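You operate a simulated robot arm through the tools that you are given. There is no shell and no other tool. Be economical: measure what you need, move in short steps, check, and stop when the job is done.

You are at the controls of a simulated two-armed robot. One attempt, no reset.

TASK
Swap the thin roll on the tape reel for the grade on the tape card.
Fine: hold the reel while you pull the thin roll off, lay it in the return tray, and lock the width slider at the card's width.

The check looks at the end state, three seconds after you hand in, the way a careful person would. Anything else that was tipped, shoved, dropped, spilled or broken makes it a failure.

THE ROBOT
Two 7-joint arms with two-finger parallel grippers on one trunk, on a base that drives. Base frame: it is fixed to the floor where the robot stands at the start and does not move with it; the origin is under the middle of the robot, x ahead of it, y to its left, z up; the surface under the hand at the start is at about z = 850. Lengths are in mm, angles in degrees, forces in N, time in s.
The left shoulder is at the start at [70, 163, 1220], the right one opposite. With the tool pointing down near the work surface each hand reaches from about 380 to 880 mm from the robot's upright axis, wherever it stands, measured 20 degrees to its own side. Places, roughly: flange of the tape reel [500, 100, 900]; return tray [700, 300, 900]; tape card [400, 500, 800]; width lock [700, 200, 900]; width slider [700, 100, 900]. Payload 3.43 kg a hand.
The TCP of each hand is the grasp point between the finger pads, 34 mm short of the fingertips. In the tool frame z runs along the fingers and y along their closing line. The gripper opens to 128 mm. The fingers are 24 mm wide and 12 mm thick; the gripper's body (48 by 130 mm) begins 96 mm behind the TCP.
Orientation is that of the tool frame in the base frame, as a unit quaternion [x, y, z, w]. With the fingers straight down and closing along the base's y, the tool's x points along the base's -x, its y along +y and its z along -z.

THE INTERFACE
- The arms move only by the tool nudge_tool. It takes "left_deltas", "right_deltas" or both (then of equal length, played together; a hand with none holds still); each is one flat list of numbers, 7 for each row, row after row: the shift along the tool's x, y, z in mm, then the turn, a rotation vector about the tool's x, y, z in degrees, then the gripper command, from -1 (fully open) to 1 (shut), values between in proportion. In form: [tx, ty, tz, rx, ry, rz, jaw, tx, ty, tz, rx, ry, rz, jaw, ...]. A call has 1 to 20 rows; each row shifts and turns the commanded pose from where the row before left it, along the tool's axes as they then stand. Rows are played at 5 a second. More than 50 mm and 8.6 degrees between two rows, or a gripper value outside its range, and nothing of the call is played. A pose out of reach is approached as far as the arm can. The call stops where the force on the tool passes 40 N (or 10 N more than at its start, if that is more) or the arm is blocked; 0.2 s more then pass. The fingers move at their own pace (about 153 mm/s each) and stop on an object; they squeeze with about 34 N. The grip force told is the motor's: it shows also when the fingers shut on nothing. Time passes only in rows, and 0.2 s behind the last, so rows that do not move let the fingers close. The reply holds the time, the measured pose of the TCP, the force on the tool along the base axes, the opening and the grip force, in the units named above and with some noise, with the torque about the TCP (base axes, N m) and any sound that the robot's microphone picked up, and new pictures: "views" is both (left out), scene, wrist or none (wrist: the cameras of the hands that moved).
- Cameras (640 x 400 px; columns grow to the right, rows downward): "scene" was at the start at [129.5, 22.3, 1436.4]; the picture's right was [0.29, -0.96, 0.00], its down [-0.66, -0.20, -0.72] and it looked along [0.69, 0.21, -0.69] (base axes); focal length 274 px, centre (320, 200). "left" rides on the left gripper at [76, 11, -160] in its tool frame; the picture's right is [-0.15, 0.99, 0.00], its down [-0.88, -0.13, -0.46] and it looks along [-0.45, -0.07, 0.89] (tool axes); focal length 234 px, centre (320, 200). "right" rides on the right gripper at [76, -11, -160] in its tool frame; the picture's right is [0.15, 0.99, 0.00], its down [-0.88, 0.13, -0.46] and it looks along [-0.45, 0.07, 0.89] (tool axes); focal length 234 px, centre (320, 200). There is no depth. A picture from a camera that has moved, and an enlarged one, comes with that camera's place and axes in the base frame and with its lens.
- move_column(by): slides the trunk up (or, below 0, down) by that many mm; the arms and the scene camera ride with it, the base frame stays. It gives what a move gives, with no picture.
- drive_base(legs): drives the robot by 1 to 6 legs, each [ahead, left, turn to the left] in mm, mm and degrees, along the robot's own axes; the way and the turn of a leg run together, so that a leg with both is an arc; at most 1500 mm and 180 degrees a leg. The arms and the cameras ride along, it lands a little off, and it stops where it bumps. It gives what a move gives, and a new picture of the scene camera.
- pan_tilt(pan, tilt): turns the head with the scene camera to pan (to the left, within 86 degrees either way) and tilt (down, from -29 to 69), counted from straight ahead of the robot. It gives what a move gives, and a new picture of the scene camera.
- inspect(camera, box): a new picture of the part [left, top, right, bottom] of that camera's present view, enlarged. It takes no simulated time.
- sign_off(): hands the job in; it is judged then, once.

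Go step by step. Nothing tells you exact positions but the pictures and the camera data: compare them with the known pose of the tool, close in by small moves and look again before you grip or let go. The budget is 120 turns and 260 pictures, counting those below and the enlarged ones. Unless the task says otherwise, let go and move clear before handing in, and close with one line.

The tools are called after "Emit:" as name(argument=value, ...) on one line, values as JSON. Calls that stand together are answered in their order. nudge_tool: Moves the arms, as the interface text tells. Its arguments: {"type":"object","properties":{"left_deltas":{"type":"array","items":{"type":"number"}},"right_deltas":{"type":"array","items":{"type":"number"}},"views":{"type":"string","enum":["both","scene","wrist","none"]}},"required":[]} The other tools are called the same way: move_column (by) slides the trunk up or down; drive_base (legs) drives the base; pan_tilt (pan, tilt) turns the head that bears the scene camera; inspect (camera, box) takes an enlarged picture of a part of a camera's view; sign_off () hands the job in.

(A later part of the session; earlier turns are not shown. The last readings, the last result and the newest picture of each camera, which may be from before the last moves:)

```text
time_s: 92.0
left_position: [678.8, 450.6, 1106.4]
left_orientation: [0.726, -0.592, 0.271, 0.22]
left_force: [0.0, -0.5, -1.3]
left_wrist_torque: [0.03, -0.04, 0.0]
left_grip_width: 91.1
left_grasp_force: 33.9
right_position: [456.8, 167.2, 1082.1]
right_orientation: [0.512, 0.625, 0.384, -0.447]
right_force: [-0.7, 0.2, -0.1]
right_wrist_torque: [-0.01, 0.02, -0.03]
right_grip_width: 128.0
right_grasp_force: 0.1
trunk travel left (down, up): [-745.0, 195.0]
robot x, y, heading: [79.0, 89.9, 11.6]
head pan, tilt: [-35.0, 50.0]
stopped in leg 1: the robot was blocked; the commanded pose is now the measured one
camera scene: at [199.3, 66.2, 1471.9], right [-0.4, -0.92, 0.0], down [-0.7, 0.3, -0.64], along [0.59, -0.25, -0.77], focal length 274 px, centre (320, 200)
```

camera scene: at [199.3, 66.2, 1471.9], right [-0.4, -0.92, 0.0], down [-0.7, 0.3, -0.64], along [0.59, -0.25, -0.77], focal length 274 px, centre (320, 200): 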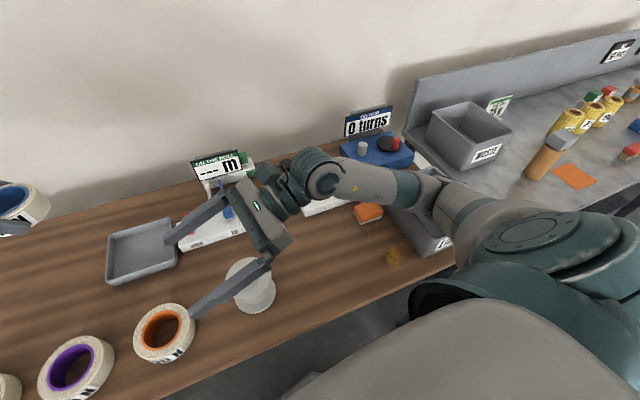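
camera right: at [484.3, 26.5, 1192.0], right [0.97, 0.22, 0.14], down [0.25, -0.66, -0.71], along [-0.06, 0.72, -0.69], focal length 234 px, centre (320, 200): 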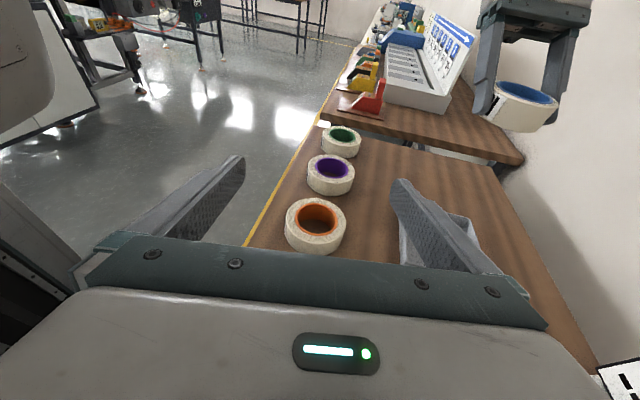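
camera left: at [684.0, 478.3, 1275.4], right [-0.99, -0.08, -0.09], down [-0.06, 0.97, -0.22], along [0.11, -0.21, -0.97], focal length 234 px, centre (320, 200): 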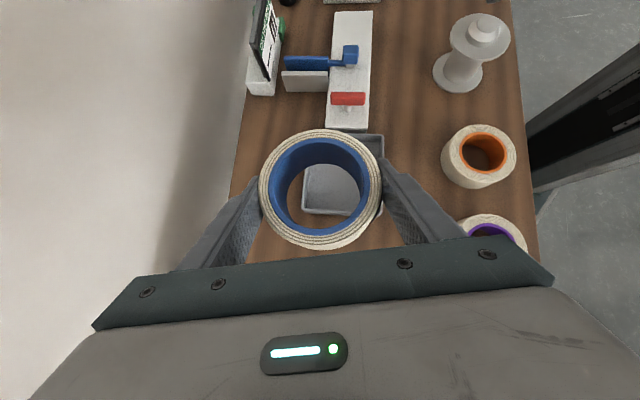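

Driving back is blocked, so the right arm may be hooked on something. I'll look closely around its elbow and the bin.

Emit:
pan_tilt(pan=-62, tilt=55)

Emit:
inspect(camera="left", box=[240, 0, 640, 200])

```text
time_s: 92.9
left_position: [681.6, 448.5, 1105.3]
left_orientation: [0.726, -0.592, 0.27, 0.221]
left_force: [-0.1, 0.7, -2.0]
left_wrist_torque: [0.05, 0.03, 0.02]
left_grip_width: 91.0
left_grasp_force: 34.0
right_position: [459.1, 166.7, 1081.1]
right_orientation: [0.515, 0.624, 0.383, -0.446]
right_force: [0.6, 0.4, -0.8]
right_wrist_torque: [0.03, 0.01, 0.02]
right_grip_width: 128.0
right_grasp_force: 0.0
trunk travel left (down, up): [-745.0, 195.0]
robot x, y, heading: [75.9, 85.7, 11.7]
head pan, tilt: [-62.0, 55.0]
camera scene: at [177.3, 42.3, 1466.0], right [-0.77, -0.64, 0.0], down [-0.52, 0.63, -0.57], along [0.36, -0.44, -0.82], focal length 274 px, centre (320, 200)
```

scene: 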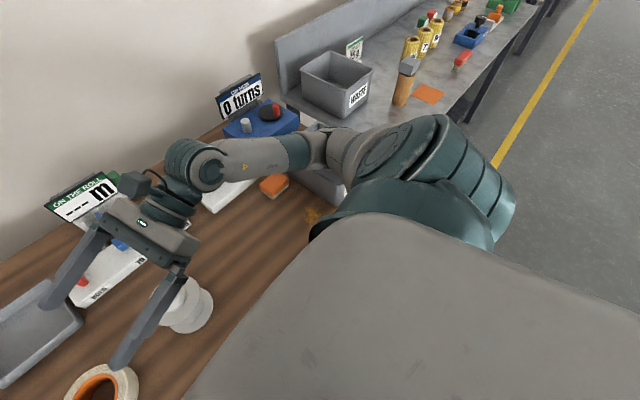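

```text
1.60 times, centred on (440, 100) of left
camera zoom: at [661.6, 493.4, 1277.1], right [-0.99, -0.09, -0.09], down [-0.07, 0.97, -0.23], along [0.11, -0.22, -0.97], focal length 375 px, centre (128, 360)
```

zoom: 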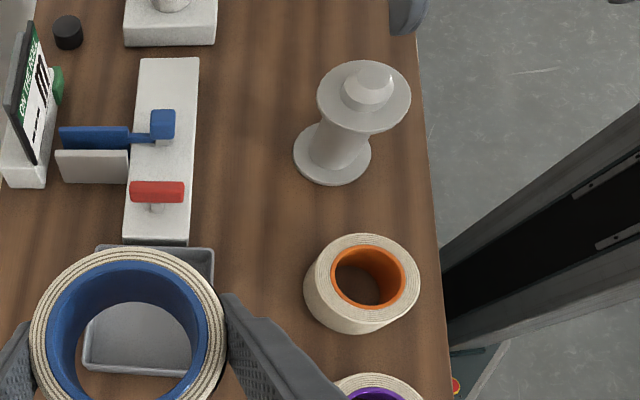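

The right elbow seems to sit low, at or in the liner bin. Raising the trunk lifts everything straight out.

Emit:
move_column(by=60)

Emit:
pan_tilt(pan=-45, tilt=50)

```text
time_s: 93.9
left_position: [677.4, 447.0, 1168.1]
left_orientation: [0.726, -0.593, 0.272, 0.22]
left_force: [0.6, -0.5, -1.9]
left_wrist_torque: [0.0, 0.0, -0.01]
left_grip_width: 91.0
left_grasp_force: 33.4
right_position: [453.8, 166.3, 1142.9]
right_orientation: [0.514, 0.624, 0.384, -0.446]
right_force: [0.5, -0.1, -0.4]
right_wrist_torque: [0.0, -0.01, -0.02]
right_grip_width: 128.1
right_grasp_force: 0.1
trunk travel left (down, up): [-805.0, 135.0]
robot x, y, heading: [74.2, 88.2, 11.6]
head pan, tilt: [-62.0, 55.0]
```

```text
time_s: 94.7
left_position: [677.8, 446.8, 1168.9]
left_orientation: [0.726, -0.592, 0.272, 0.219]
left_force: [0.2, -0.1, -1.6]
left_wrist_torque: [0.04, -0.01, -0.02]
left_grip_width: 91.0
left_grasp_force: 34.3
right_position: [453.7, 165.4, 1142.0]
right_orientation: [0.514, 0.624, 0.384, -0.446]
right_force: [-0.3, 0.2, -0.2]
right_wrist_torque: [-0.03, 0.0, -0.01]
right_grip_width: 128.2
right_grasp_force: 0.0
trunk travel left (down, up): [-805.0, 135.0]
robot x, y, heading: [76.0, 88.1, 11.6]
head pan, tilt: [-45.0, 50.0]
camera scene: at [190.3, 53.6, 1532.6], right [-0.55, -0.83, 0.0], down [-0.64, 0.42, -0.64], along [0.54, -0.35, -0.77], focal length 274 px, centre (320, 200)
```

scene: 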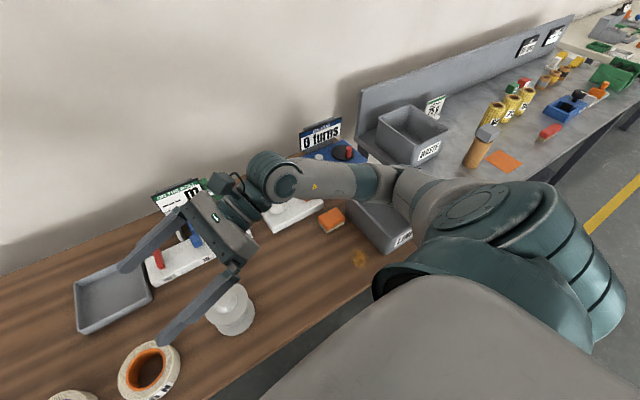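

Emit:
drive_base(legs=[[-40, 0, 0]])

```text
time_s: 95.6
left_position: [645.8, 440.8, 1164.6]
left_orientation: [0.726, -0.592, 0.27, 0.222]
left_force: [1.8, -0.3, -2.2]
left_wrist_torque: [-0.06, 0.05, -0.03]
left_grip_width: 91.2
left_grasp_force: 34.1
right_position: [420.4, 158.8, 1140.0]
right_orientation: [0.515, 0.623, 0.383, -0.447]
right_force: [0.3, 0.1, 0.4]
right_wrist_torque: [-0.01, 0.02, 0.11]
right_grip_width: 128.1
right_grasp_force: 0.1
trunk travel left (down, up): [-805.0, 135.0]
robot x, y, heading: [35.4, 81.2, 11.6]
head pan, tilt: [-45.0, 50.0]
camera scene: at [159.2, 47.5, 1531.9], right [-0.55, -0.83, 0.0], down [-0.64, 0.42, -0.64], along [0.53, -0.36, -0.77], focal length 274 px, centre (320, 200)
```

scene: 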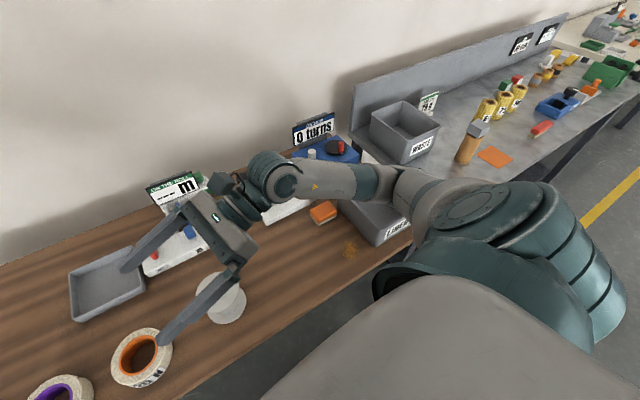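

It's free. I'll continue back and square up the heading.

Emit:
drive_base(legs=[[-110, 0, 0], [0, 0, -11.5]])

Emit:
pan_tilt(pan=-20, tilt=45)

```text
time_s: 97.5
left_position: [589.1, 295.0, 1168.7]
left_orientation: [0.665, -0.66, 0.249, 0.245]
left_force: [0.5, 0.5, -1.4]
left_wrist_torque: [0.03, 0.02, 0.01]
left_grip_width: 91.3
left_grasp_force: 34.4
right_position: [315.5, 61.8, 1143.0]
right_orientation: [0.573, 0.57, 0.427, -0.406]
right_force: [0.0, 0.1, 0.0]
right_wrist_torque: [0.03, 0.02, -0.03]
right_grip_width: 128.0
right_grasp_force: 0.1
trunk travel left (down, up): [-805.0, 135.0]
robot x, y, heading: [-73.5, 55.9, 0.5]
head pan, tilt: [-45.0, 50.0]
camera scene: at [33.8, 2.3, 1532.8], right [-0.7, -0.71, 0.0], down [-0.55, 0.54, -0.64], along [0.46, -0.45, -0.77], focal length 274 px, centre (320, 200)
```

scene: 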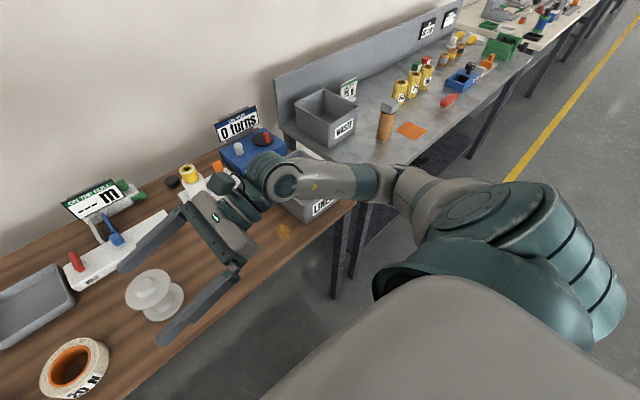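

```text
time_s: 98.4
left_position: [590.6, 296.0, 1167.9]
left_orientation: [0.665, -0.66, 0.249, 0.246]
left_force: [-0.2, 0.2, -1.0]
left_wrist_torque: [-0.01, -0.02, -0.01]
left_grip_width: 90.9
left_grasp_force: 34.3
right_position: [316.3, 61.9, 1142.3]
right_orientation: [0.572, 0.571, 0.426, -0.407]
right_force: [-0.1, -0.2, 0.3]
right_wrist_torque: [0.0, 0.01, 0.01]
right_grip_width: 127.9
right_grasp_force: 0.0
trunk travel left (down, up): [-805.0, 135.0]
robot x, y, heading: [-69.0, 58.8, 0.7]
head pan, tilt: [-20.0, 45.0]
camera scene: at [57.0, 29.4, 1539.5], right [-0.34, -0.94, 0.0], down [-0.67, 0.24, -0.71], along [0.67, -0.24, -0.71], focal length 274 px, centre (320, 200)
```

scene: 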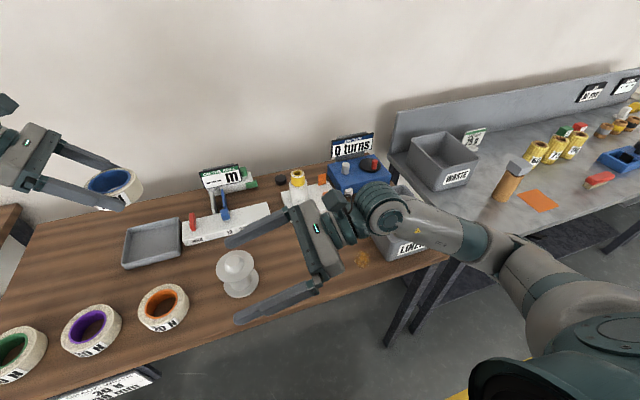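

The bin is unmoved, its corner still at about (402, −300). I'll tuck the right arm back into its elbow-up, tool-down posture so it can't sweep anything, and lower the trunk again.

Emit:
nudge_tool(right_deltas=[0, 0, 0, 0, -8, 0, -1, 0, 0, 0, 0, -8, 0, -1, 0, 0, 0, 0, -8, 0, -1, 0, 0, 0, 0, -8, 0, -1, 0, 0, 0, 0, -8, 0, -1, 0, 0, 0, 0, -8, 0, -1, 0, 0, 0, 0, -8, 0, -1, 0, 0, 0, 0, -8, 0, -1, 0, 0, 0, 0, -8, 0, -1, 0, 0, 0, 0, 0, -8.2, -1, 0, 0, 0, 0, 0, -8.2, -1, 0, 0, 0, 0, 0, -8.2, -1, 0, 0, 0, 0, 0, -8.2, -1, 0, 0, 0, 0, 0, -8.2, -1, 0, 0, 0, 0, 0, -8.2, -1, 0, 0, 0, 0, 0, -8.2, -1, 0, 0, 0, 0, 0, -8.2, -1, 0, 0, 0, 0, 0, -8.2, -1, 0, 0, 0, 0, 0, -8.2, -1, 0, 0, 0, 0, 0, -8, -1], views="scene")

```text
time_s: 102.6
left_position: [588.7, 295.1, 1168.6]
left_orientation: [0.664, -0.66, 0.248, 0.246]
left_force: [0.9, -0.3, -1.6]
left_wrist_torque: [0.0, 0.02, -0.02]
left_grip_width: 91.5
left_grasp_force: 34.5
right_position: [316.0, 61.7, 1142.1]
right_orientation: [0.008, 1.0, 0.001, 0.011]
right_force: [0.0, -0.2, -0.5]
right_wrist_torque: [-0.03, -0.02, -0.06]
right_grip_width: 128.2
right_grasp_force: 0.0
trunk travel left (down, up): [-805.0, 135.0]
robot x, y, heading: [-71.8, 58.4, 0.2]
head pan, tilt: [-20.0, 45.0]
camera scene: at [56.9, 29.3, 1539.6], right [-0.34, -0.94, 0.0], down [-0.67, 0.24, -0.71], along [0.67, -0.24, -0.71], focal length 274 px, centre (320, 200)
```

scene: 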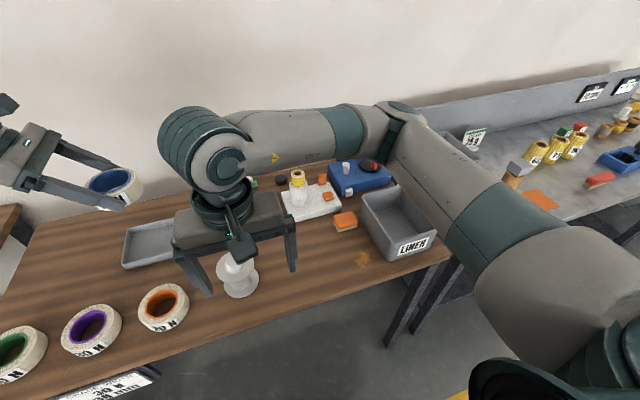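

The right arm is now elbow-up and high. I'll lower the trunk and drive toward the tray.

Emit:
move_column(by=-60)

Emit:
drive_base(legs=[[100, 60, 0]])

Emit:
pan_tilt(pan=20, tilt=44)

Emit:
inspect(camera="left", box=[160, 100, 480, 300])

```text
time_s: 103.6
left_position: [589.8, 294.2, 1108.5]
left_orientation: [0.665, -0.659, 0.25, 0.245]
left_force: [0.8, 0.6, -1.4]
left_wrist_torque: [0.01, 0.03, 0.01]
left_grip_width: 91.2
left_grasp_force: 33.6
right_position: [315.9, 61.5, 1081.4]
right_orientation: [0.009, 1.0, 0.001, 0.011]
right_force: [-0.7, 0.3, -0.3]
right_wrist_torque: [0.01, 0.0, 0.02]
right_grip_width: 128.0
right_grasp_force: 0.0
trunk travel left (down, up): [-745.0, 195.0]
robot x, y, heading: [-72.2, 57.7, 0.6]
head pan, tilt: [-20.0, 45.0]
```

```text
time_s: 104.8
left_position: [684.8, 356.5, 1108.2]
left_orientation: [0.666, -0.659, 0.249, 0.245]
left_force: [0.0, -0.4, -1.1]
left_wrist_torque: [0.01, 0.01, 0.02]
left_grip_width: 91.0
left_grasp_force: 33.6
right_position: [411.4, 122.0, 1082.2]
right_orientation: [0.008, 1.0, 0.0, 0.01]
right_force: [-0.5, 0.3, 1.2]
right_wrist_torque: [-0.03, 0.0, 0.03]
right_grip_width: 128.3
right_grasp_force: 0.1
trunk travel left (down, up): [-745.0, 195.0]
robot x, y, heading: [29.4, 120.7, 0.5]
head pan, tilt: [-20.0, 45.0]
camera scene: at [152.4, 89.5, 1479.7], right [-0.33, -0.94, 0.0], down [-0.67, 0.24, -0.71], along [0.67, -0.24, -0.71], focal length 274 px, centre (320, 200)
```

scene: 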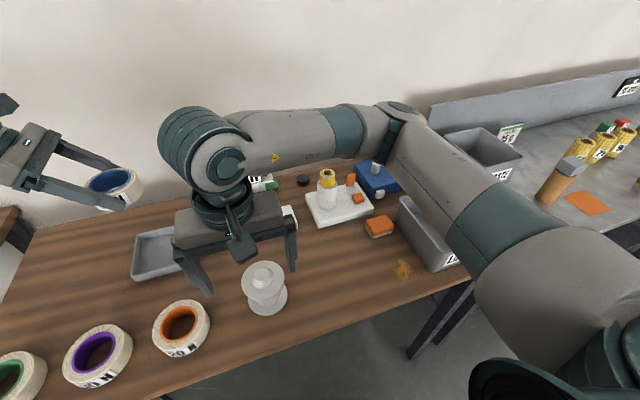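

```text
time_s: 105.9
left_position: [685.9, 355.5, 1109.1]
left_orientation: [0.665, -0.66, 0.249, 0.245]
left_force: [-0.3, 0.1, -1.3]
left_wrist_torque: [0.02, -0.02, 0.03]
left_grip_width: 91.1
left_grasp_force: 34.1
right_position: [411.9, 121.7, 1082.3]
right_orientation: [0.008, 1.0, 0.001, 0.011]
right_force: [-0.4, 0.6, -0.8]
right_wrist_torque: [-0.04, 0.0, -0.01]
right_grip_width: 128.1
right_grasp_force: 0.0
trunk travel left (down, up): [-745.0, 195.0]
robot x, y, heading: [24.6, 115.3, 0.6]
head pan, tilt: [20.0, 44.0]
camera scene: at [153.3, 145.6, 1481.0], right [0.35, -0.94, 0.0], down [-0.65, -0.24, -0.72], along [0.67, 0.25, -0.69], focal length 274 px, centre (320, 200)
```

scene: 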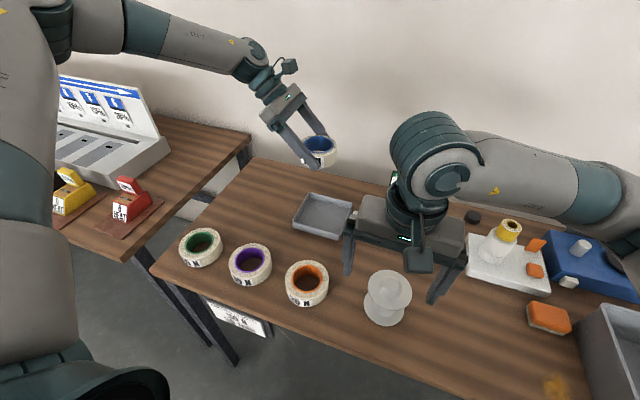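

```text
2.00 times, centred on (320, 200) of left
camera zoom: at [673.4, 402.6, 1279.8], right [-0.99, 0.1, -0.1], down [0.12, 0.97, -0.23], along [0.07, -0.24, -0.97], focal length 468 px, centre (320, 200)
```

zoom: 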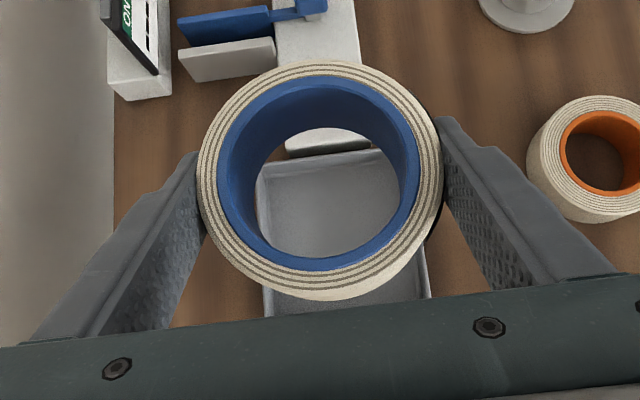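

I see the tray clearly, with its centre near (686, 328). I'll lower the roll toward it.

Emit:
nudge_tool(left_deltas=[-20.6, 0, 32.2, 0, 0, 0, 1, -20.6, 0, 32.2, 0, 0, 0, 1, -20.6, 0, 32.2, 0, 0, 0, 1, -20.6, 0, 32.2, 0, 0, 0, 1, -20.6, 0, 32.2, 0, 0, 0, 1, 0, 0, 0, 0, 0, 0, 1])

Emit:
inspect(camera="left", box=[160, 100, 480, 300])

Emit:
inspect(camera="scene", box=[250, 120, 410, 260])

```text
time_s: 107.3
left_position: [653.9, 342.7, 954.7]
left_orientation: [0.666, -0.66, 0.249, 0.244]
left_force: [-0.2, 0.4, -2.2]
left_wrist_torque: [0.02, -0.01, -0.04]
left_grip_width: 91.0
left_grasp_force: 34.2
left hand out of reach, approached as far as the arm can: row 4, 5
right_position: [413.1, 122.0, 1082.5]
right_orientation: [0.008, 1.0, 0.001, 0.01]
right_force: [-0.2, -0.3, -0.2]
right_wrist_torque: [0.02, 0.0, 0.01]
right_grip_width: 128.2
right_grasp_force: 0.0
trunk travel left (down, up): [-745.0, 195.0]
robot x, y, heading: [25.6, 116.8, 0.3]
head pan, tilt: [20.0, 44.0]
camera scene: at [154.3, 145.0, 1480.9], right [0.35, -0.94, 0.0], down [-0.65, -0.24, -0.72], along [0.67, 0.25, -0.7], focal length 274 px, centre (320, 200)
camera left: at [640.7, 389.7, 1126.8], right [-0.99, 0.1, -0.1], down [0.12, 0.97, -0.23], along [0.07, -0.24, -0.97], focal length 234 px, centre (320, 200)
```

scene: 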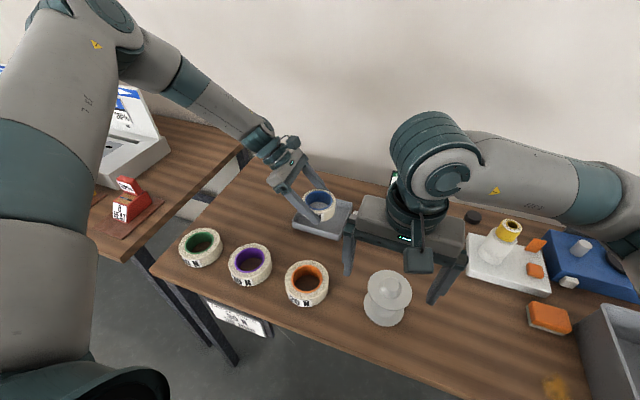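
left: 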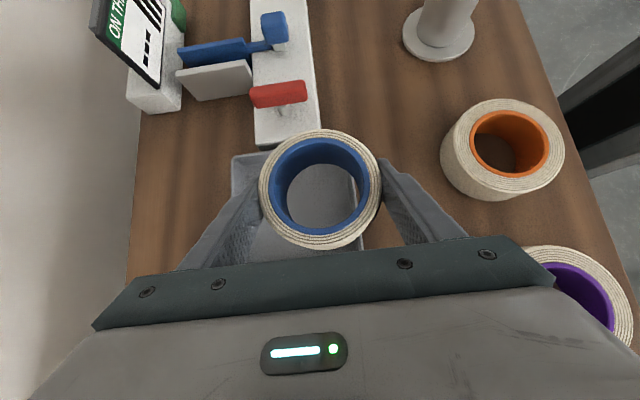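

```text
2.00 times, centred on (320, 200) of left
camera zoom: at [640.7, 389.7, 1126.8], right [-0.99, 0.1, -0.1], down [0.12, 0.97, -0.23], along [0.07, -0.24, -0.97], focal length 468 px, centre (320, 200)
```

zoom: 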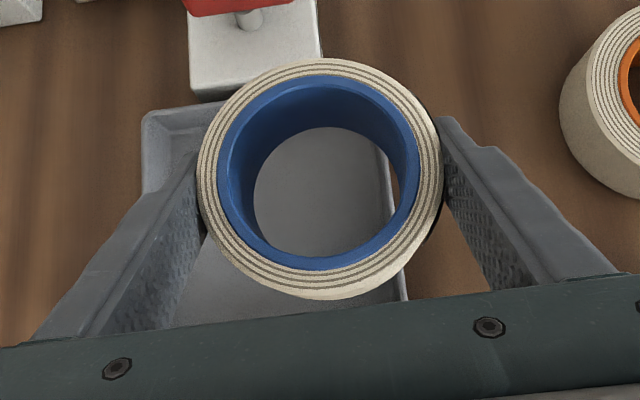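

```text
2.86 times, centred on (330, 190) of scene
camera zoom: at [154.3, 145.0, 1480.9], right [0.35, -0.94, 0.0], down [-0.65, -0.24, -0.72], along [0.67, 0.25, -0.7], focal length 783 px, centre (291, 229)
```

zoom: 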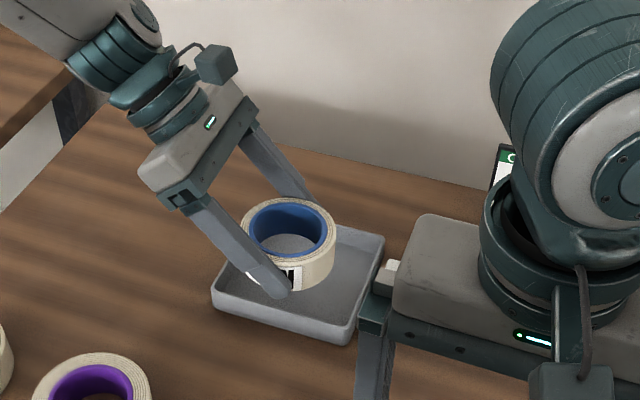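

I'm about 32 mm short in x at the reach edge. I'll lift the left slightly and lower the trunk 100 mm to gain reach, raising the right hand to compensate.

Emit:
nudge_tool(left_deltas=[16.4, 0, -18.9, 0, 0, 0, 1, 16.4, 0, -18.9, 0, 0, 0, 1, 6, 0, -7, 0, 0, 0, 1], right_deltas=[10, 0, -40, 0, 0, 0, -1, 10, 0, -40, 0, 0, 0, -1, 0, 0, -40, 0, 0, 0, -1], views="none")

Emit:
move_column(by=-100)

Emit:
nudge_tool(left_deltas=[0, -16, 0, 0, 0, 0, 1, 0, -15, 0, 0, 0, 0, 1, 0, 0, 0, 0, 0, 0, 1])

Emit:
inspect(camera="left", box=[160, 100, 480, 300])

```text
time_s: 108.1
left_position: [655.0, 343.2, 1014.9]
left_orientation: [0.665, -0.66, 0.249, 0.246]
left_force: [-0.1, -0.4, -0.8]
left_wrist_torque: [-0.03, 0.03, -0.02]
left_grip_width: 91.1
left_grasp_force: 33.7
right_position: [388.0, 124.2, 1203.3]
right_orientation: [0.008, 1.0, 0.001, 0.011]
right_force: [-0.6, -0.5, 0.5]
right_wrist_torque: [0.04, 0.02, 0.03]
right_grip_width: 127.9
right_grasp_force: 0.0
trunk travel left (down, up): [-745.0, 195.0]
robot x, y, heading: [27.1, 121.1, 0.4]
head pan, tilt: [20.0, 44.0]
```

```text
time_s: 109.5
left_position: [655.0, 342.1, 913.6]
left_orientation: [0.665, -0.66, 0.249, 0.246]
left_force: [0.0, 0.0, -0.9]
left_wrist_torque: [0.05, 0.01, 0.02]
left_grip_width: 91.2
left_grasp_force: 34.1
right_position: [387.6, 123.8, 1102.5]
right_orientation: [0.008, 1.0, 0.001, 0.011]
right_force: [-0.2, -0.7, 0.8]
right_wrist_torque: [-0.02, -0.01, -0.05]
right_grip_width: 128.2
right_grasp_force: 0.1
trunk travel left (down, up): [-645.0, 295.0]
robot x, y, heading: [25.1, 115.3, 0.0]
head pan, tilt: [20.0, 44.0]
```

```text
time_s: 110.2
left_position: [686.7, 340.5, 914.4]
left_orientation: [0.665, -0.66, 0.249, 0.245]
left_force: [-0.4, 0.6, -2.0]
left_wrist_torque: [0.0, 0.01, 0.01]
left_grip_width: 91.0
left_grasp_force: 34.0
right_position: [389.2, 124.0, 1101.6]
right_orientation: [0.007, 1.0, 0.001, 0.011]
right_force: [-0.8, -0.6, -0.1]
right_wrist_torque: [0.0, 0.0, -0.03]
right_grip_width: 127.8
right_grasp_force: 0.1
trunk travel left (down, up): [-645.0, 295.0]
robot x, y, heading: [29.1, 117.6, 0.5]
head pan, tilt: [20.0, 44.0]
camera scene: at [153.2, 146.0, 1381.0], right [0.35, -0.94, 0.0], down [-0.65, -0.24, -0.72], along [0.67, 0.25, -0.69], focal length 274 px, centre (320, 200)
camera left: at [674.6, 388.1, 1085.4], right [-0.99, 0.1, -0.1], down [0.12, 0.97, -0.23], along [0.07, -0.24, -0.97], focal length 234 px, centre (320, 200)
```

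scene: 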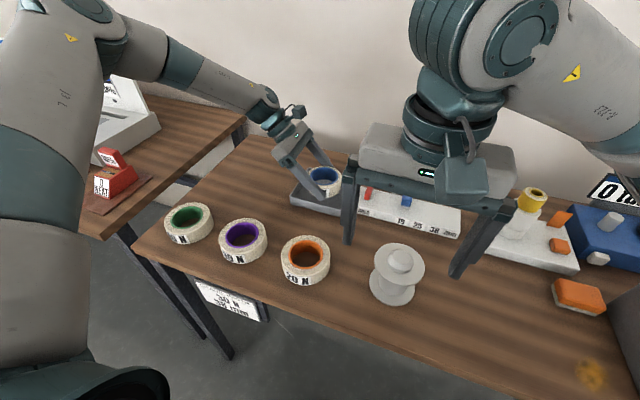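
left: 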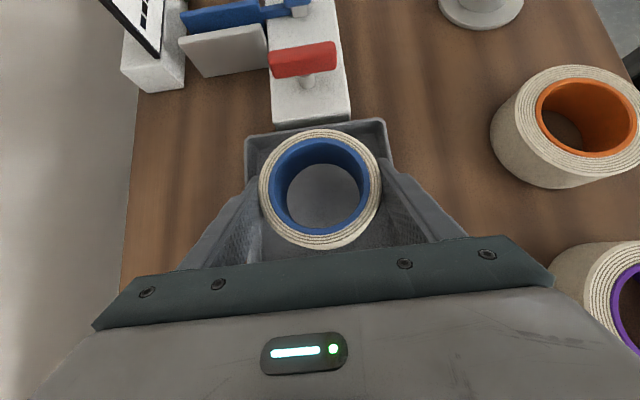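

```text
2.00 times, centred on (320, 200) of left
camera zoom: at [674.6, 388.1, 1085.4], right [-0.99, 0.1, -0.1], down [0.12, 0.97, -0.23], along [0.07, -0.24, -0.97], focal length 468 px, centre (320, 200)
```

zoom: 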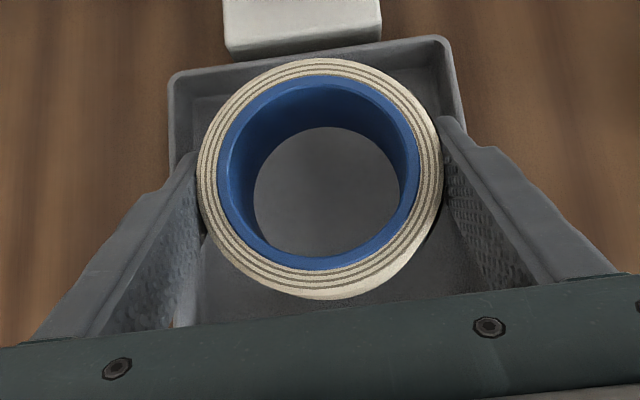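

The fingers would be tight against the tray walls at this yaw. I'll lift a bit and rotate 45° so the fingers go into the tray's corners.

Emit:
nudge_tool(left_deltas=[20, 0, -23, 0, 0, 0, 1, 6, 0, -7, 0, 0, 0, 1, 0, 0, 0, 4.91, 0, -5.67, 1, 0, 0, 0, 4.91, 0, -5.67, 1, 0, 0, 0, 4.91, 0, -5.67, 1, 0, 0, 0, 4.91, 0, -5.67, 1, 0, 0, 0, 4.91, 0, -5.67, 1, 0, 0, 0, 4.91, 0, -5.67, 1, 0, 0, 0, 0, 0, 0, 1])

Emit:
inspect(camera="left", box=[160, 100, 480, 300])

```text
time_s: 112.2
left_position: [686.7, 344.2, 953.3]
left_orientation: [0.867, -0.354, 0.324, 0.132]
left_force: [0.4, 1.1, -1.2]
left_wrist_torque: [-0.02, 0.0, -0.02]
left_grip_width: 91.4
left_grasp_force: 34.1
right_position: [388.6, 124.4, 1100.3]
right_orientation: [0.008, 1.0, 0.001, 0.011]
right_force: [0.5, 0.7, -0.6]
right_wrist_torque: [-0.01, -0.01, 0.0]
right_grip_width: 128.0
right_grasp_force: 0.0
trunk travel left (down, up): [-645.0, 295.0]
robot x, y, heading: [25.1, 119.7, 0.2]
head pan, tilt: [20.0, 44.0]
camera scene: at [153.7, 146.7, 1380.9], right [0.35, -0.94, 0.0], down [-0.65, -0.24, -0.72], along [0.67, 0.25, -0.7], focal length 274 px, centre (320, 200)
camera left: at [643.8, 368.8, 1124.6], right [-0.77, -0.63, -0.1], down [-0.6, 0.77, -0.23], along [0.22, -0.12, -0.97], focal length 234 px, centre (320, 200)
```

scene: 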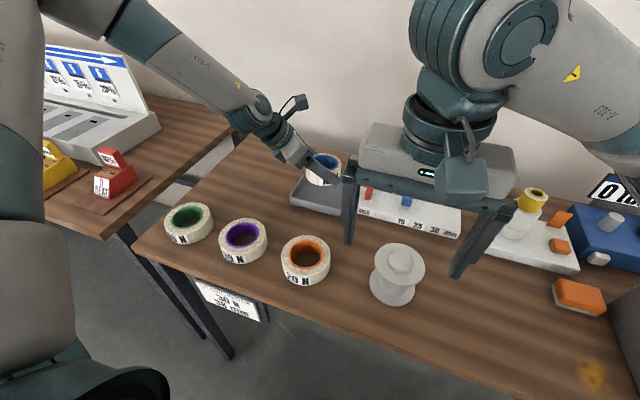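
left: 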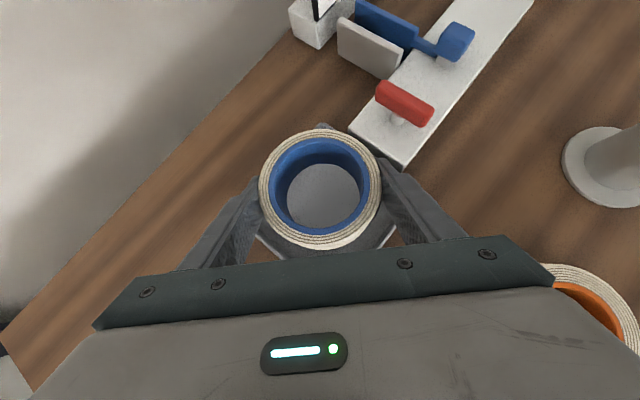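

```text
2.00 times, centred on (320, 200) of left
camera zoom: at [643.8, 368.8, 1124.6], right [-0.77, -0.63, -0.1], down [-0.6, 0.77, -0.23], along [0.22, -0.12, -0.97], focal length 468 px, centre (320, 200)
```

zoom: 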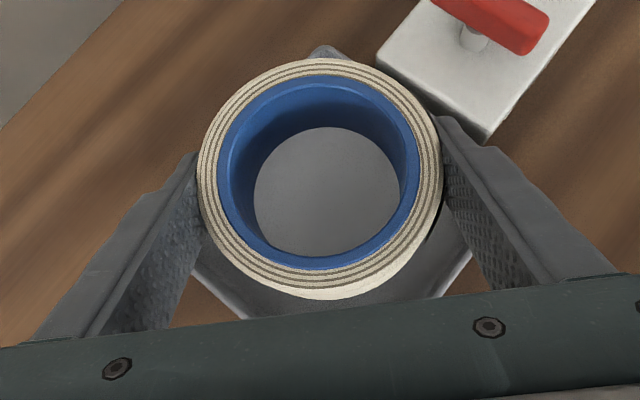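

That orientation fits the corners. I'll lower into the tray with small steps.

Emit:
nudge_tool(left_deltas=[-10.8, 3.1, 17, 0, 0, 0, 1, -10.8, 3.1, 17, 0, 0, 0, 1, -10.8, 3.1, 17, 0, 0, 0, 1, 0, 0, 0, 0, 0, 0, 1], views="wrist")

Emit:
inspect(camera="scene", box=[250, 120, 410, 240])

```text
time_s: 113.2
left_position: [685.5, 331.2, 890.9]
left_orientation: [0.867, -0.355, 0.325, 0.132]
left_force: [-1.3, 0.0, -0.9]
left_wrist_torque: [-0.04, 0.02, -0.03]
left_grip_width: 91.1
left_grasp_force: 33.8
right_position: [388.2, 123.9, 1100.9]
right_orientation: [0.008, 1.0, 0.001, 0.01]
right_force: [-0.3, 0.0, -0.4]
right_wrist_torque: [-0.01, 0.02, 0.0]
right_grip_width: 128.0
right_grasp_force: 0.1
trunk travel left (down, up): [-645.0, 295.0]
robot x, y, heading: [26.1, 117.3, 0.4]
head pan, tilt: [20.0, 44.0]
camera left: at [643.5, 356.5, 1063.3], right [-0.77, -0.63, -0.1], down [-0.6, 0.77, -0.23], along [0.22, -0.12, -0.97], focal length 234 px, centre (320, 200)
```

left: 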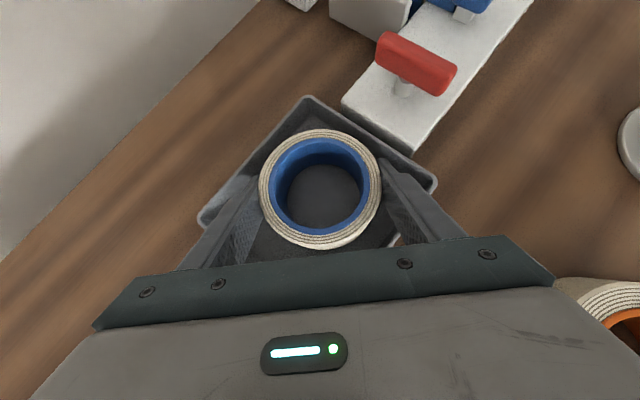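

```text
3.33 times, centred on (330, 180) of scene
camera zoom: at [153.2, 146.0, 1381.0], right [0.35, -0.94, 0.0], down [-0.65, -0.24, -0.72], along [0.67, 0.25, -0.69], focal length 913 px, centre (287, 267)
```

zoom: 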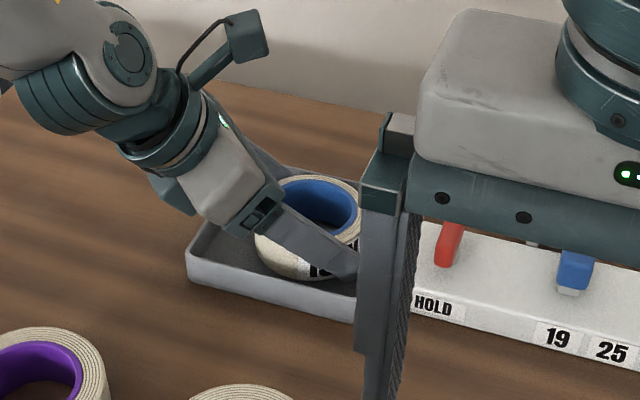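

Emit:
nudge_tool(left_deltas=[-1.3, 0, 1.5, 0, 0, 0, 1, -1.3, 0, 1.5, 0, 0, 0, 1, -1.3, 0, 1.5, 0, 0, 0, 1], views="none")

```text
time_s: 114.0
left_position: [686.0, 332.4, 887.9]
left_orientation: [0.867, -0.355, 0.325, 0.132]
left_force: [-0.2, 0.3, -1.0]
left_wrist_torque: [-0.04, 0.01, 0.01]
left_grip_width: 91.3
left_grasp_force: 34.0
right_position: [388.7, 124.3, 1101.0]
right_orientation: [0.008, 1.0, 0.001, 0.01]
right_force: [-0.3, 0.5, -0.7]
right_wrist_torque: [-0.01, 0.0, -0.01]
right_grip_width: 128.1
right_grasp_force: 0.1
trunk travel left (down, up): [-645.0, 295.0]
robot x, y, heading: [24.8, 120.9, 0.5]
head pan, tilt: [20.0, 44.0]
```

Emit:
nudge_tool(left_deltas=[-1.3, 0, 1.5, 0, 0, 0, 1, -1.3, 0, 1.5, 0, 0, 0, 1, -1.3, 0, 1.5, 0, 0, 0, 1, 0, 0, 0, 0, 0, 0, 1], views="none")

```text
time_s: 115.0
left_position: [684.1, 331.1, 888.0]
left_orientation: [0.865, -0.355, 0.329, 0.131]
left_force: [3.2, 11.0, 39.4]
left_wrist_torque: [-1.39, 0.89, -0.38]
left_grip_width: 91.0
left_grasp_force: 33.8
right_position: [384.2, 124.0, 1103.7]
right_orientation: [0.008, 1.0, 0.001, 0.012]
right_force: [0.0, 0.6, 1.0]
right_wrist_torque: [0.02, 0.01, -0.01]
right_grip_width: 128.0
right_grasp_force: 0.0
trunk travel left (down, up): [-645.0, 295.0]
robot x, y, heading: [27.5, 119.6, 0.4]
head pan, tilt: [20.0, 44.0]
```

The fingertips touch the tray floor. I'll back off slightly, open a little to set the roll down, and look.

Emit:
nudge_tool(left_deltas=[2.6, 0, -3, 0, 0, 0, 1, 0, 0, 0, 0, 0, 0, 1, 0, 0, 0, 0, 0, 0, -0.5, 0, 0, 0, 0, 0, 0, -0.58, 0, 0, 0, 0, 0, 0, -0.63, 0, 0, 0, 0, 0, 0, -0.63], views="wrist")

Emit:
inspect(camera="left", box=[160, 80, 480, 280])

```text
time_s: 116.5
left_position: [687.2, 333.0, 888.5]
left_orientation: [0.867, -0.354, 0.325, 0.13]
left_force: [13.6, 11.9, 20.9]
left_wrist_torque: [-0.52, 0.07, 0.31]
left_grip_width: 93.7
left_grasp_force: 0.1
right_position: [388.2, 125.8, 1101.8]
right_orientation: [0.008, 1.0, 0.001, 0.01]
right_force: [-0.6, -0.6, -0.4]
right_wrist_torque: [-0.01, -0.02, 0.02]
right_grip_width: 128.3
right_grasp_force: 0.0
trunk travel left (down, up): [-645.0, 295.0]
robot x, y, heading: [25.7, 120.1, 0.3]
head pan, tilt: [20.0, 44.0]
camera left: at [643.7, 357.3, 1058.8], right [-0.77, -0.63, -0.1], down [-0.6, 0.77, -0.24], along [0.22, -0.12, -0.97], focal length 234 px, centre (320, 200)
```

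left: 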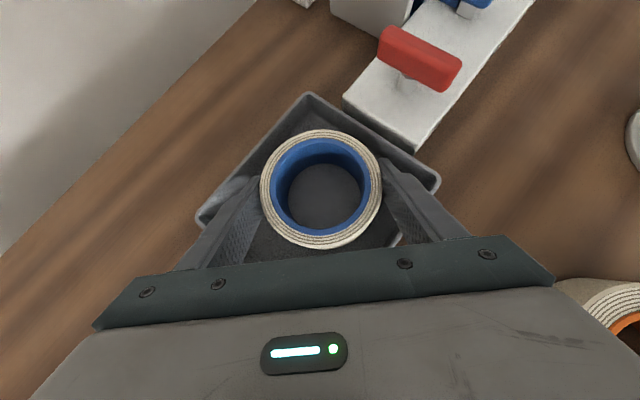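

```text
2.00 times, centred on (320, 180) of left
camera zoom: at [643.7, 357.3, 1058.8], right [-0.77, -0.63, -0.1], down [-0.6, 0.77, -0.24], along [0.22, -0.12, -0.97], focal length 468 px, centre (320, 240)
```

zoom: 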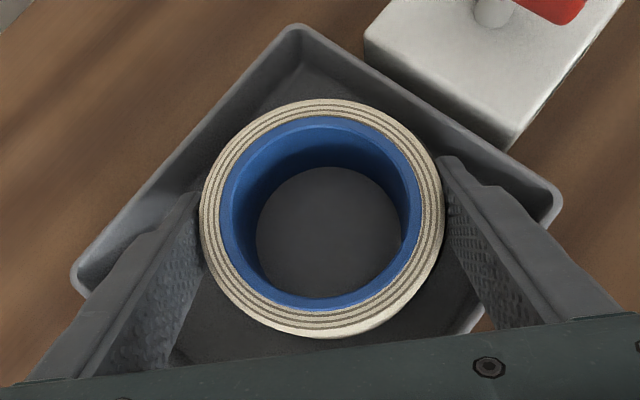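

The fingers opened only to 94 mm and are still pressing the floor. I'll raise 3 mm and recheck.

Emit:
nudge_tool(left_deltas=[2, 0, -2.3, 0, 0, 0, -0.63, 0, 0, 0, 0, 0, 0, -0.63], views="none")

Emit:
inspect(camera="left", box=[160, 80, 480, 280])

```text
time_s: 117.0
left_position: [683.0, 330.4, 887.2]
left_orientation: [0.867, -0.356, 0.323, 0.133]
left_force: [-0.9, 7.7, 5.7]
left_wrist_torque: [0.56, -0.46, -0.24]
left_grip_width: 99.1
left_grasp_force: 0.1
right_position: [387.5, 124.0, 1101.9]
right_orientation: [0.008, 1.0, 0.0, 0.011]
right_force: [0.4, 0.9, -0.1]
right_wrist_torque: [-0.01, 0.04, -0.02]
right_grip_width: 128.0
right_grasp_force: 0.2
trunk travel left (down, up): [-645.0, 295.0]
robot x, y, heading: [29.1, 119.7, 0.4]
head pan, tilt: [20.0, 44.0]
```

```text
2.00 times, centred on (320, 180) of left
camera zoom: at [641.9, 355.8, 1059.1], right [-0.77, -0.63, -0.09], down [-0.59, 0.77, -0.23], along [0.22, -0.12, -0.97], focal length 468 px, centre (320, 240)
```

zoom: 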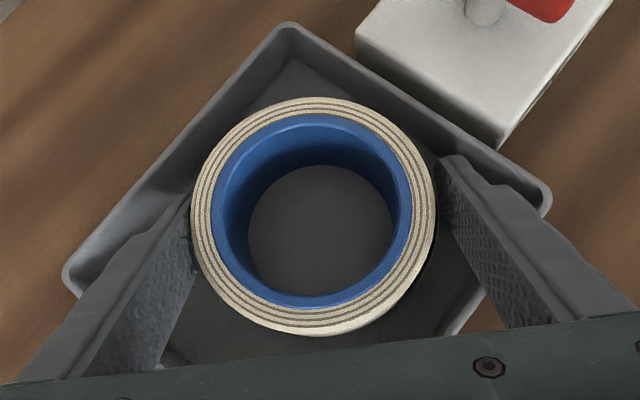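

Emit:
nudge_tool(left_deltas=[1.3, -1, -1.5, 0, 0, 0, -0.63, 2.6, -1, -3, 0, 0, 0, -0.63, 6, 0, -7, 0, 0, 0, -0.63, 12, 0, -14, 0, 0, 0, -0.63, 16, 0, -19, 0, 0, 0, -0.63, 20, 0, -23, 0, 0, 0, -0.63, 20, 0, -23, 0, 0, 0, -0.63, 20, 0, -23, 0, 0, 0, -0.63], views="wrist")

Emit:
inspect(camera="scene", box=[250, 120, 410, 240])

```text
time_s: 118.8
left_position: [683.6, 333.8, 1039.2]
left_orientation: [0.867, -0.355, 0.324, 0.131]
left_force: [0.2, -0.1, 0.4]
left_wrist_torque: [0.02, 0.01, 0.0]
left_grip_width: 104.3
left_grasp_force: 0.1
left hand out of reach, approached as far as the arm can: row 6
right_position: [387.8, 124.8, 1101.3]
right_orientation: [0.008, 1.0, 0.001, 0.01]
right_force: [-1.3, -0.2, 0.3]
right_wrist_torque: [-0.02, -0.04, 0.03]
right_grip_width: 127.8
right_grasp_force: 0.1
trunk travel left (down, up): [-645.0, 295.0]
robot x, y, heading: [28.7, 117.9, 0.3]
head pan, tilt: [20.0, 44.0]
camera left: at [642.0, 358.7, 1210.7], right [-0.77, -0.63, -0.1], down [-0.6, 0.77, -0.23], along [0.22, -0.12, -0.97], focal length 234 px, centre (320, 200)
```

left: 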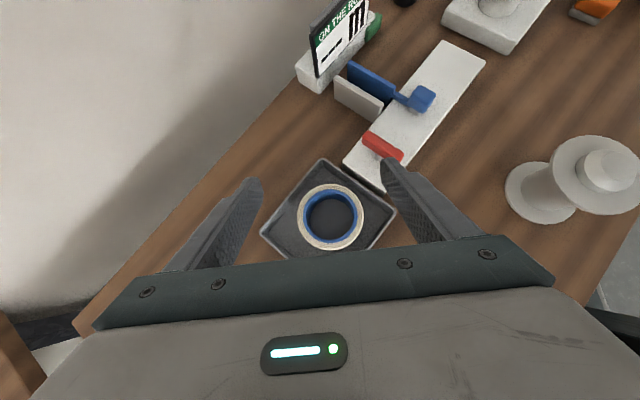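

```text
3.33 times, centred on (330, 180) of scene
camera zoom: at [152.6, 146.0, 1381.0], right [0.35, -0.94, 0.0], down [-0.65, -0.24, -0.72], along [0.67, 0.25, -0.69], focal length 913 px, centre (287, 267)
```

zoom: 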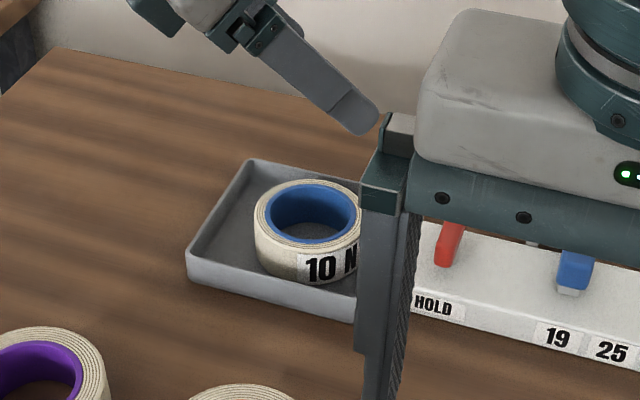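

The 10 N roll lies flat in the tray. Next I'll study the width slider and the red lock before moving on.

Emit:
inspect(camera="left", box=[300, 20, 500, 200])

Emit:
nudge_tool(right_deltas=[0, -30, -10, 0, 0, 0, -1, 0, -30, -10, 0, 0, 0, -1, 0, -30, -10, 0, 0, 0, -1, 0, -30, -10, 0, 0, 0, -1], views="scene")

Emit:
inspect(camera="scene", box=[300, 140, 460, 240])

```text
2.22 times, centred on (400, 110) of left
camera zoom: at [642.0, 358.7, 1210.7], right [-0.77, -0.63, -0.1], down [-0.6, 0.77, -0.23], along [0.22, -0.12, -0.97], focal length 520 px, centre (142, 400)
```

zoom: 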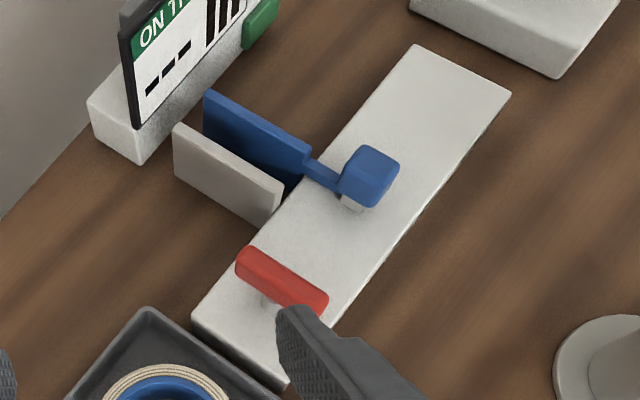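

```text
time_s: 119.8
left_position: [683.9, 333.4, 1040.1]
left_orientation: [0.867, -0.355, 0.324, 0.131]
left_force: [0.0, -0.1, -0.2]
left_wrist_torque: [0.04, 0.03, 0.02]
left_grip_width: 104.5
left_grasp_force: 0.1
right_position: [385.7, 0.2, 1143.6]
right_orientation: [0.008, 1.0, 0.002, 0.011]
right_force: [0.7, -0.5, 0.4]
right_wrist_torque: [0.03, -0.02, -0.02]
right_grip_width: 127.9
right_grasp_force: 0.2
trunk travel left (down, up): [-645.0, 295.0]
robot x, y, heading: [26.1, 122.0, 0.4]
head pan, tilt: [20.0, 44.0]
camera scene: at [152.4, 143.9, 1381.1], right [0.35, -0.94, 0.0], down [-0.65, -0.24, -0.72], along [0.67, 0.25, -0.69], focal length 274 px, centre (320, 200)
```

scene: 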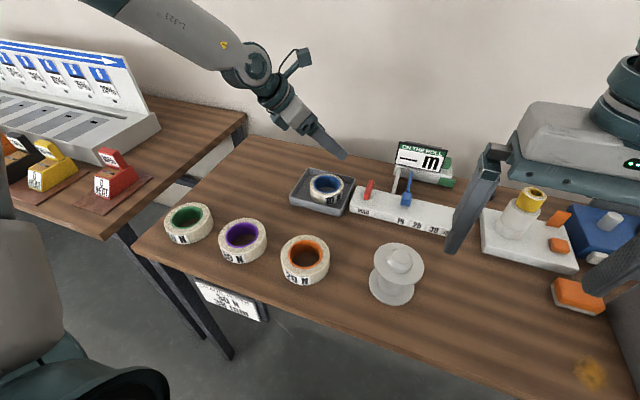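

```text
4.00 times, centred on (380, 190) of scene
camera zoom: at [152.4, 143.9, 1381.1], right [0.35, -0.94, 0.0], down [-0.65, -0.24, -0.72], along [0.67, 0.25, -0.69], focal length 1096 px, centre (80, 240)
```

zoom: 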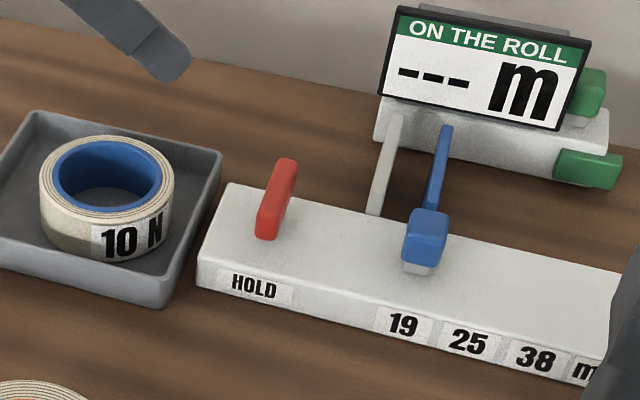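

The knob sits at 19, near (694, 116, 911). The marks are about 39 mm apart, so 38 is at y ≈ 37. The red bar is near (687, 211). I'll raise the left hand, bring it nearer vertical and shift the base right.

Emit:
nudge_tool(left_deltas=[20, 0, -23, 0, 0, 0, 0, 0, 0, 0, -4.91, 0, 5.67, 1, 0, 0, 0, -4.91, 0, 5.67, 1, 0, 0, 0, -4.91, 0, 5.67, 1, 0, 0, 0, -4.91, 0, 5.67, 1, 0, 0, 0, -4.91, 0, 5.67, 1, 0, 0, 0, -4.91, 0, 5.67, 1, 0, 20, 0, 0, -7.75, 0, 1, 0, 20, 0, 0, -7.75, 0, 1, 0, 20, 0, 0, -7.75, 0, 1, 0, 20, 0, 0, -7.75, 0, 1], views="none")

Emit:
drive_base(legs=[[0, -120, 0]])

```text
time_s: 122.2
left_position: [605.9, 330.8, 1070.2]
left_orientation: [0.708, -0.701, 0.063, 0.059]
left_force: [0.3, -0.1, -0.3]
left_wrist_torque: [0.02, -0.01, 0.01]
left_grip_width: 0.0
left_grasp_force: 33.1
right_position: [386.6, 1.8, 1144.8]
right_orientation: [0.008, 1.0, 0.001, 0.011]
right_force: [-0.6, 0.3, 0.5]
right_wrist_torque: [-0.03, 0.01, -0.02]
right_grip_width: 128.0
right_grasp_force: 0.0
trunk travel left (down, up): [-645.0, 295.0]
robot x, y, heading: [24.6, 117.1, 0.5]
head pan, tilt: [20.0, 44.0]
```

```text
time_s: 123.5
left_position: [606.4, 210.9, 1069.1]
left_orientation: [0.708, -0.701, 0.063, 0.06]
left_force: [0.0, 0.1, -0.2]
left_wrist_torque: [-0.02, 0.0, 0.03]
left_grip_width: 0.2
left_grasp_force: 32.8
right_position: [387.8, -117.4, 1143.8]
right_orientation: [0.008, 1.0, 0.0, 0.01]
right_force: [0.7, 0.1, -0.2]
right_wrist_torque: [-0.01, 0.03, 0.02]
right_grip_width: 127.9
right_grasp_force: 0.2
trunk travel left (down, up): [-645.0, 295.0]
robot x, y, heading: [26.2, -0.3, 0.4]
head pan, tilt: [20.0, 44.0]
camera scene: at [154.3, 25.7, 1381.0], right [0.35, -0.94, 0.0], down [-0.65, -0.24, -0.72], along [0.67, 0.25, -0.69], focal length 274 px, centre (320, 200)
```

scene: 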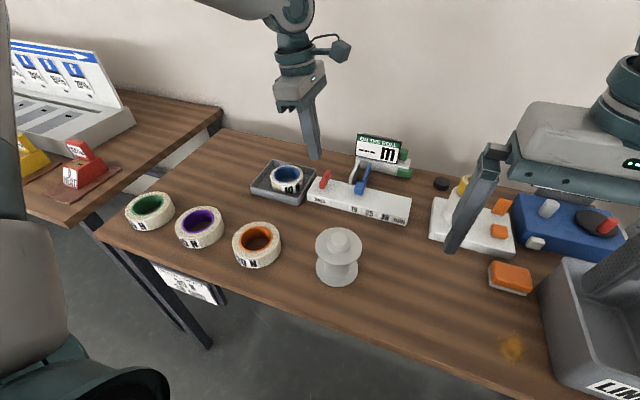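

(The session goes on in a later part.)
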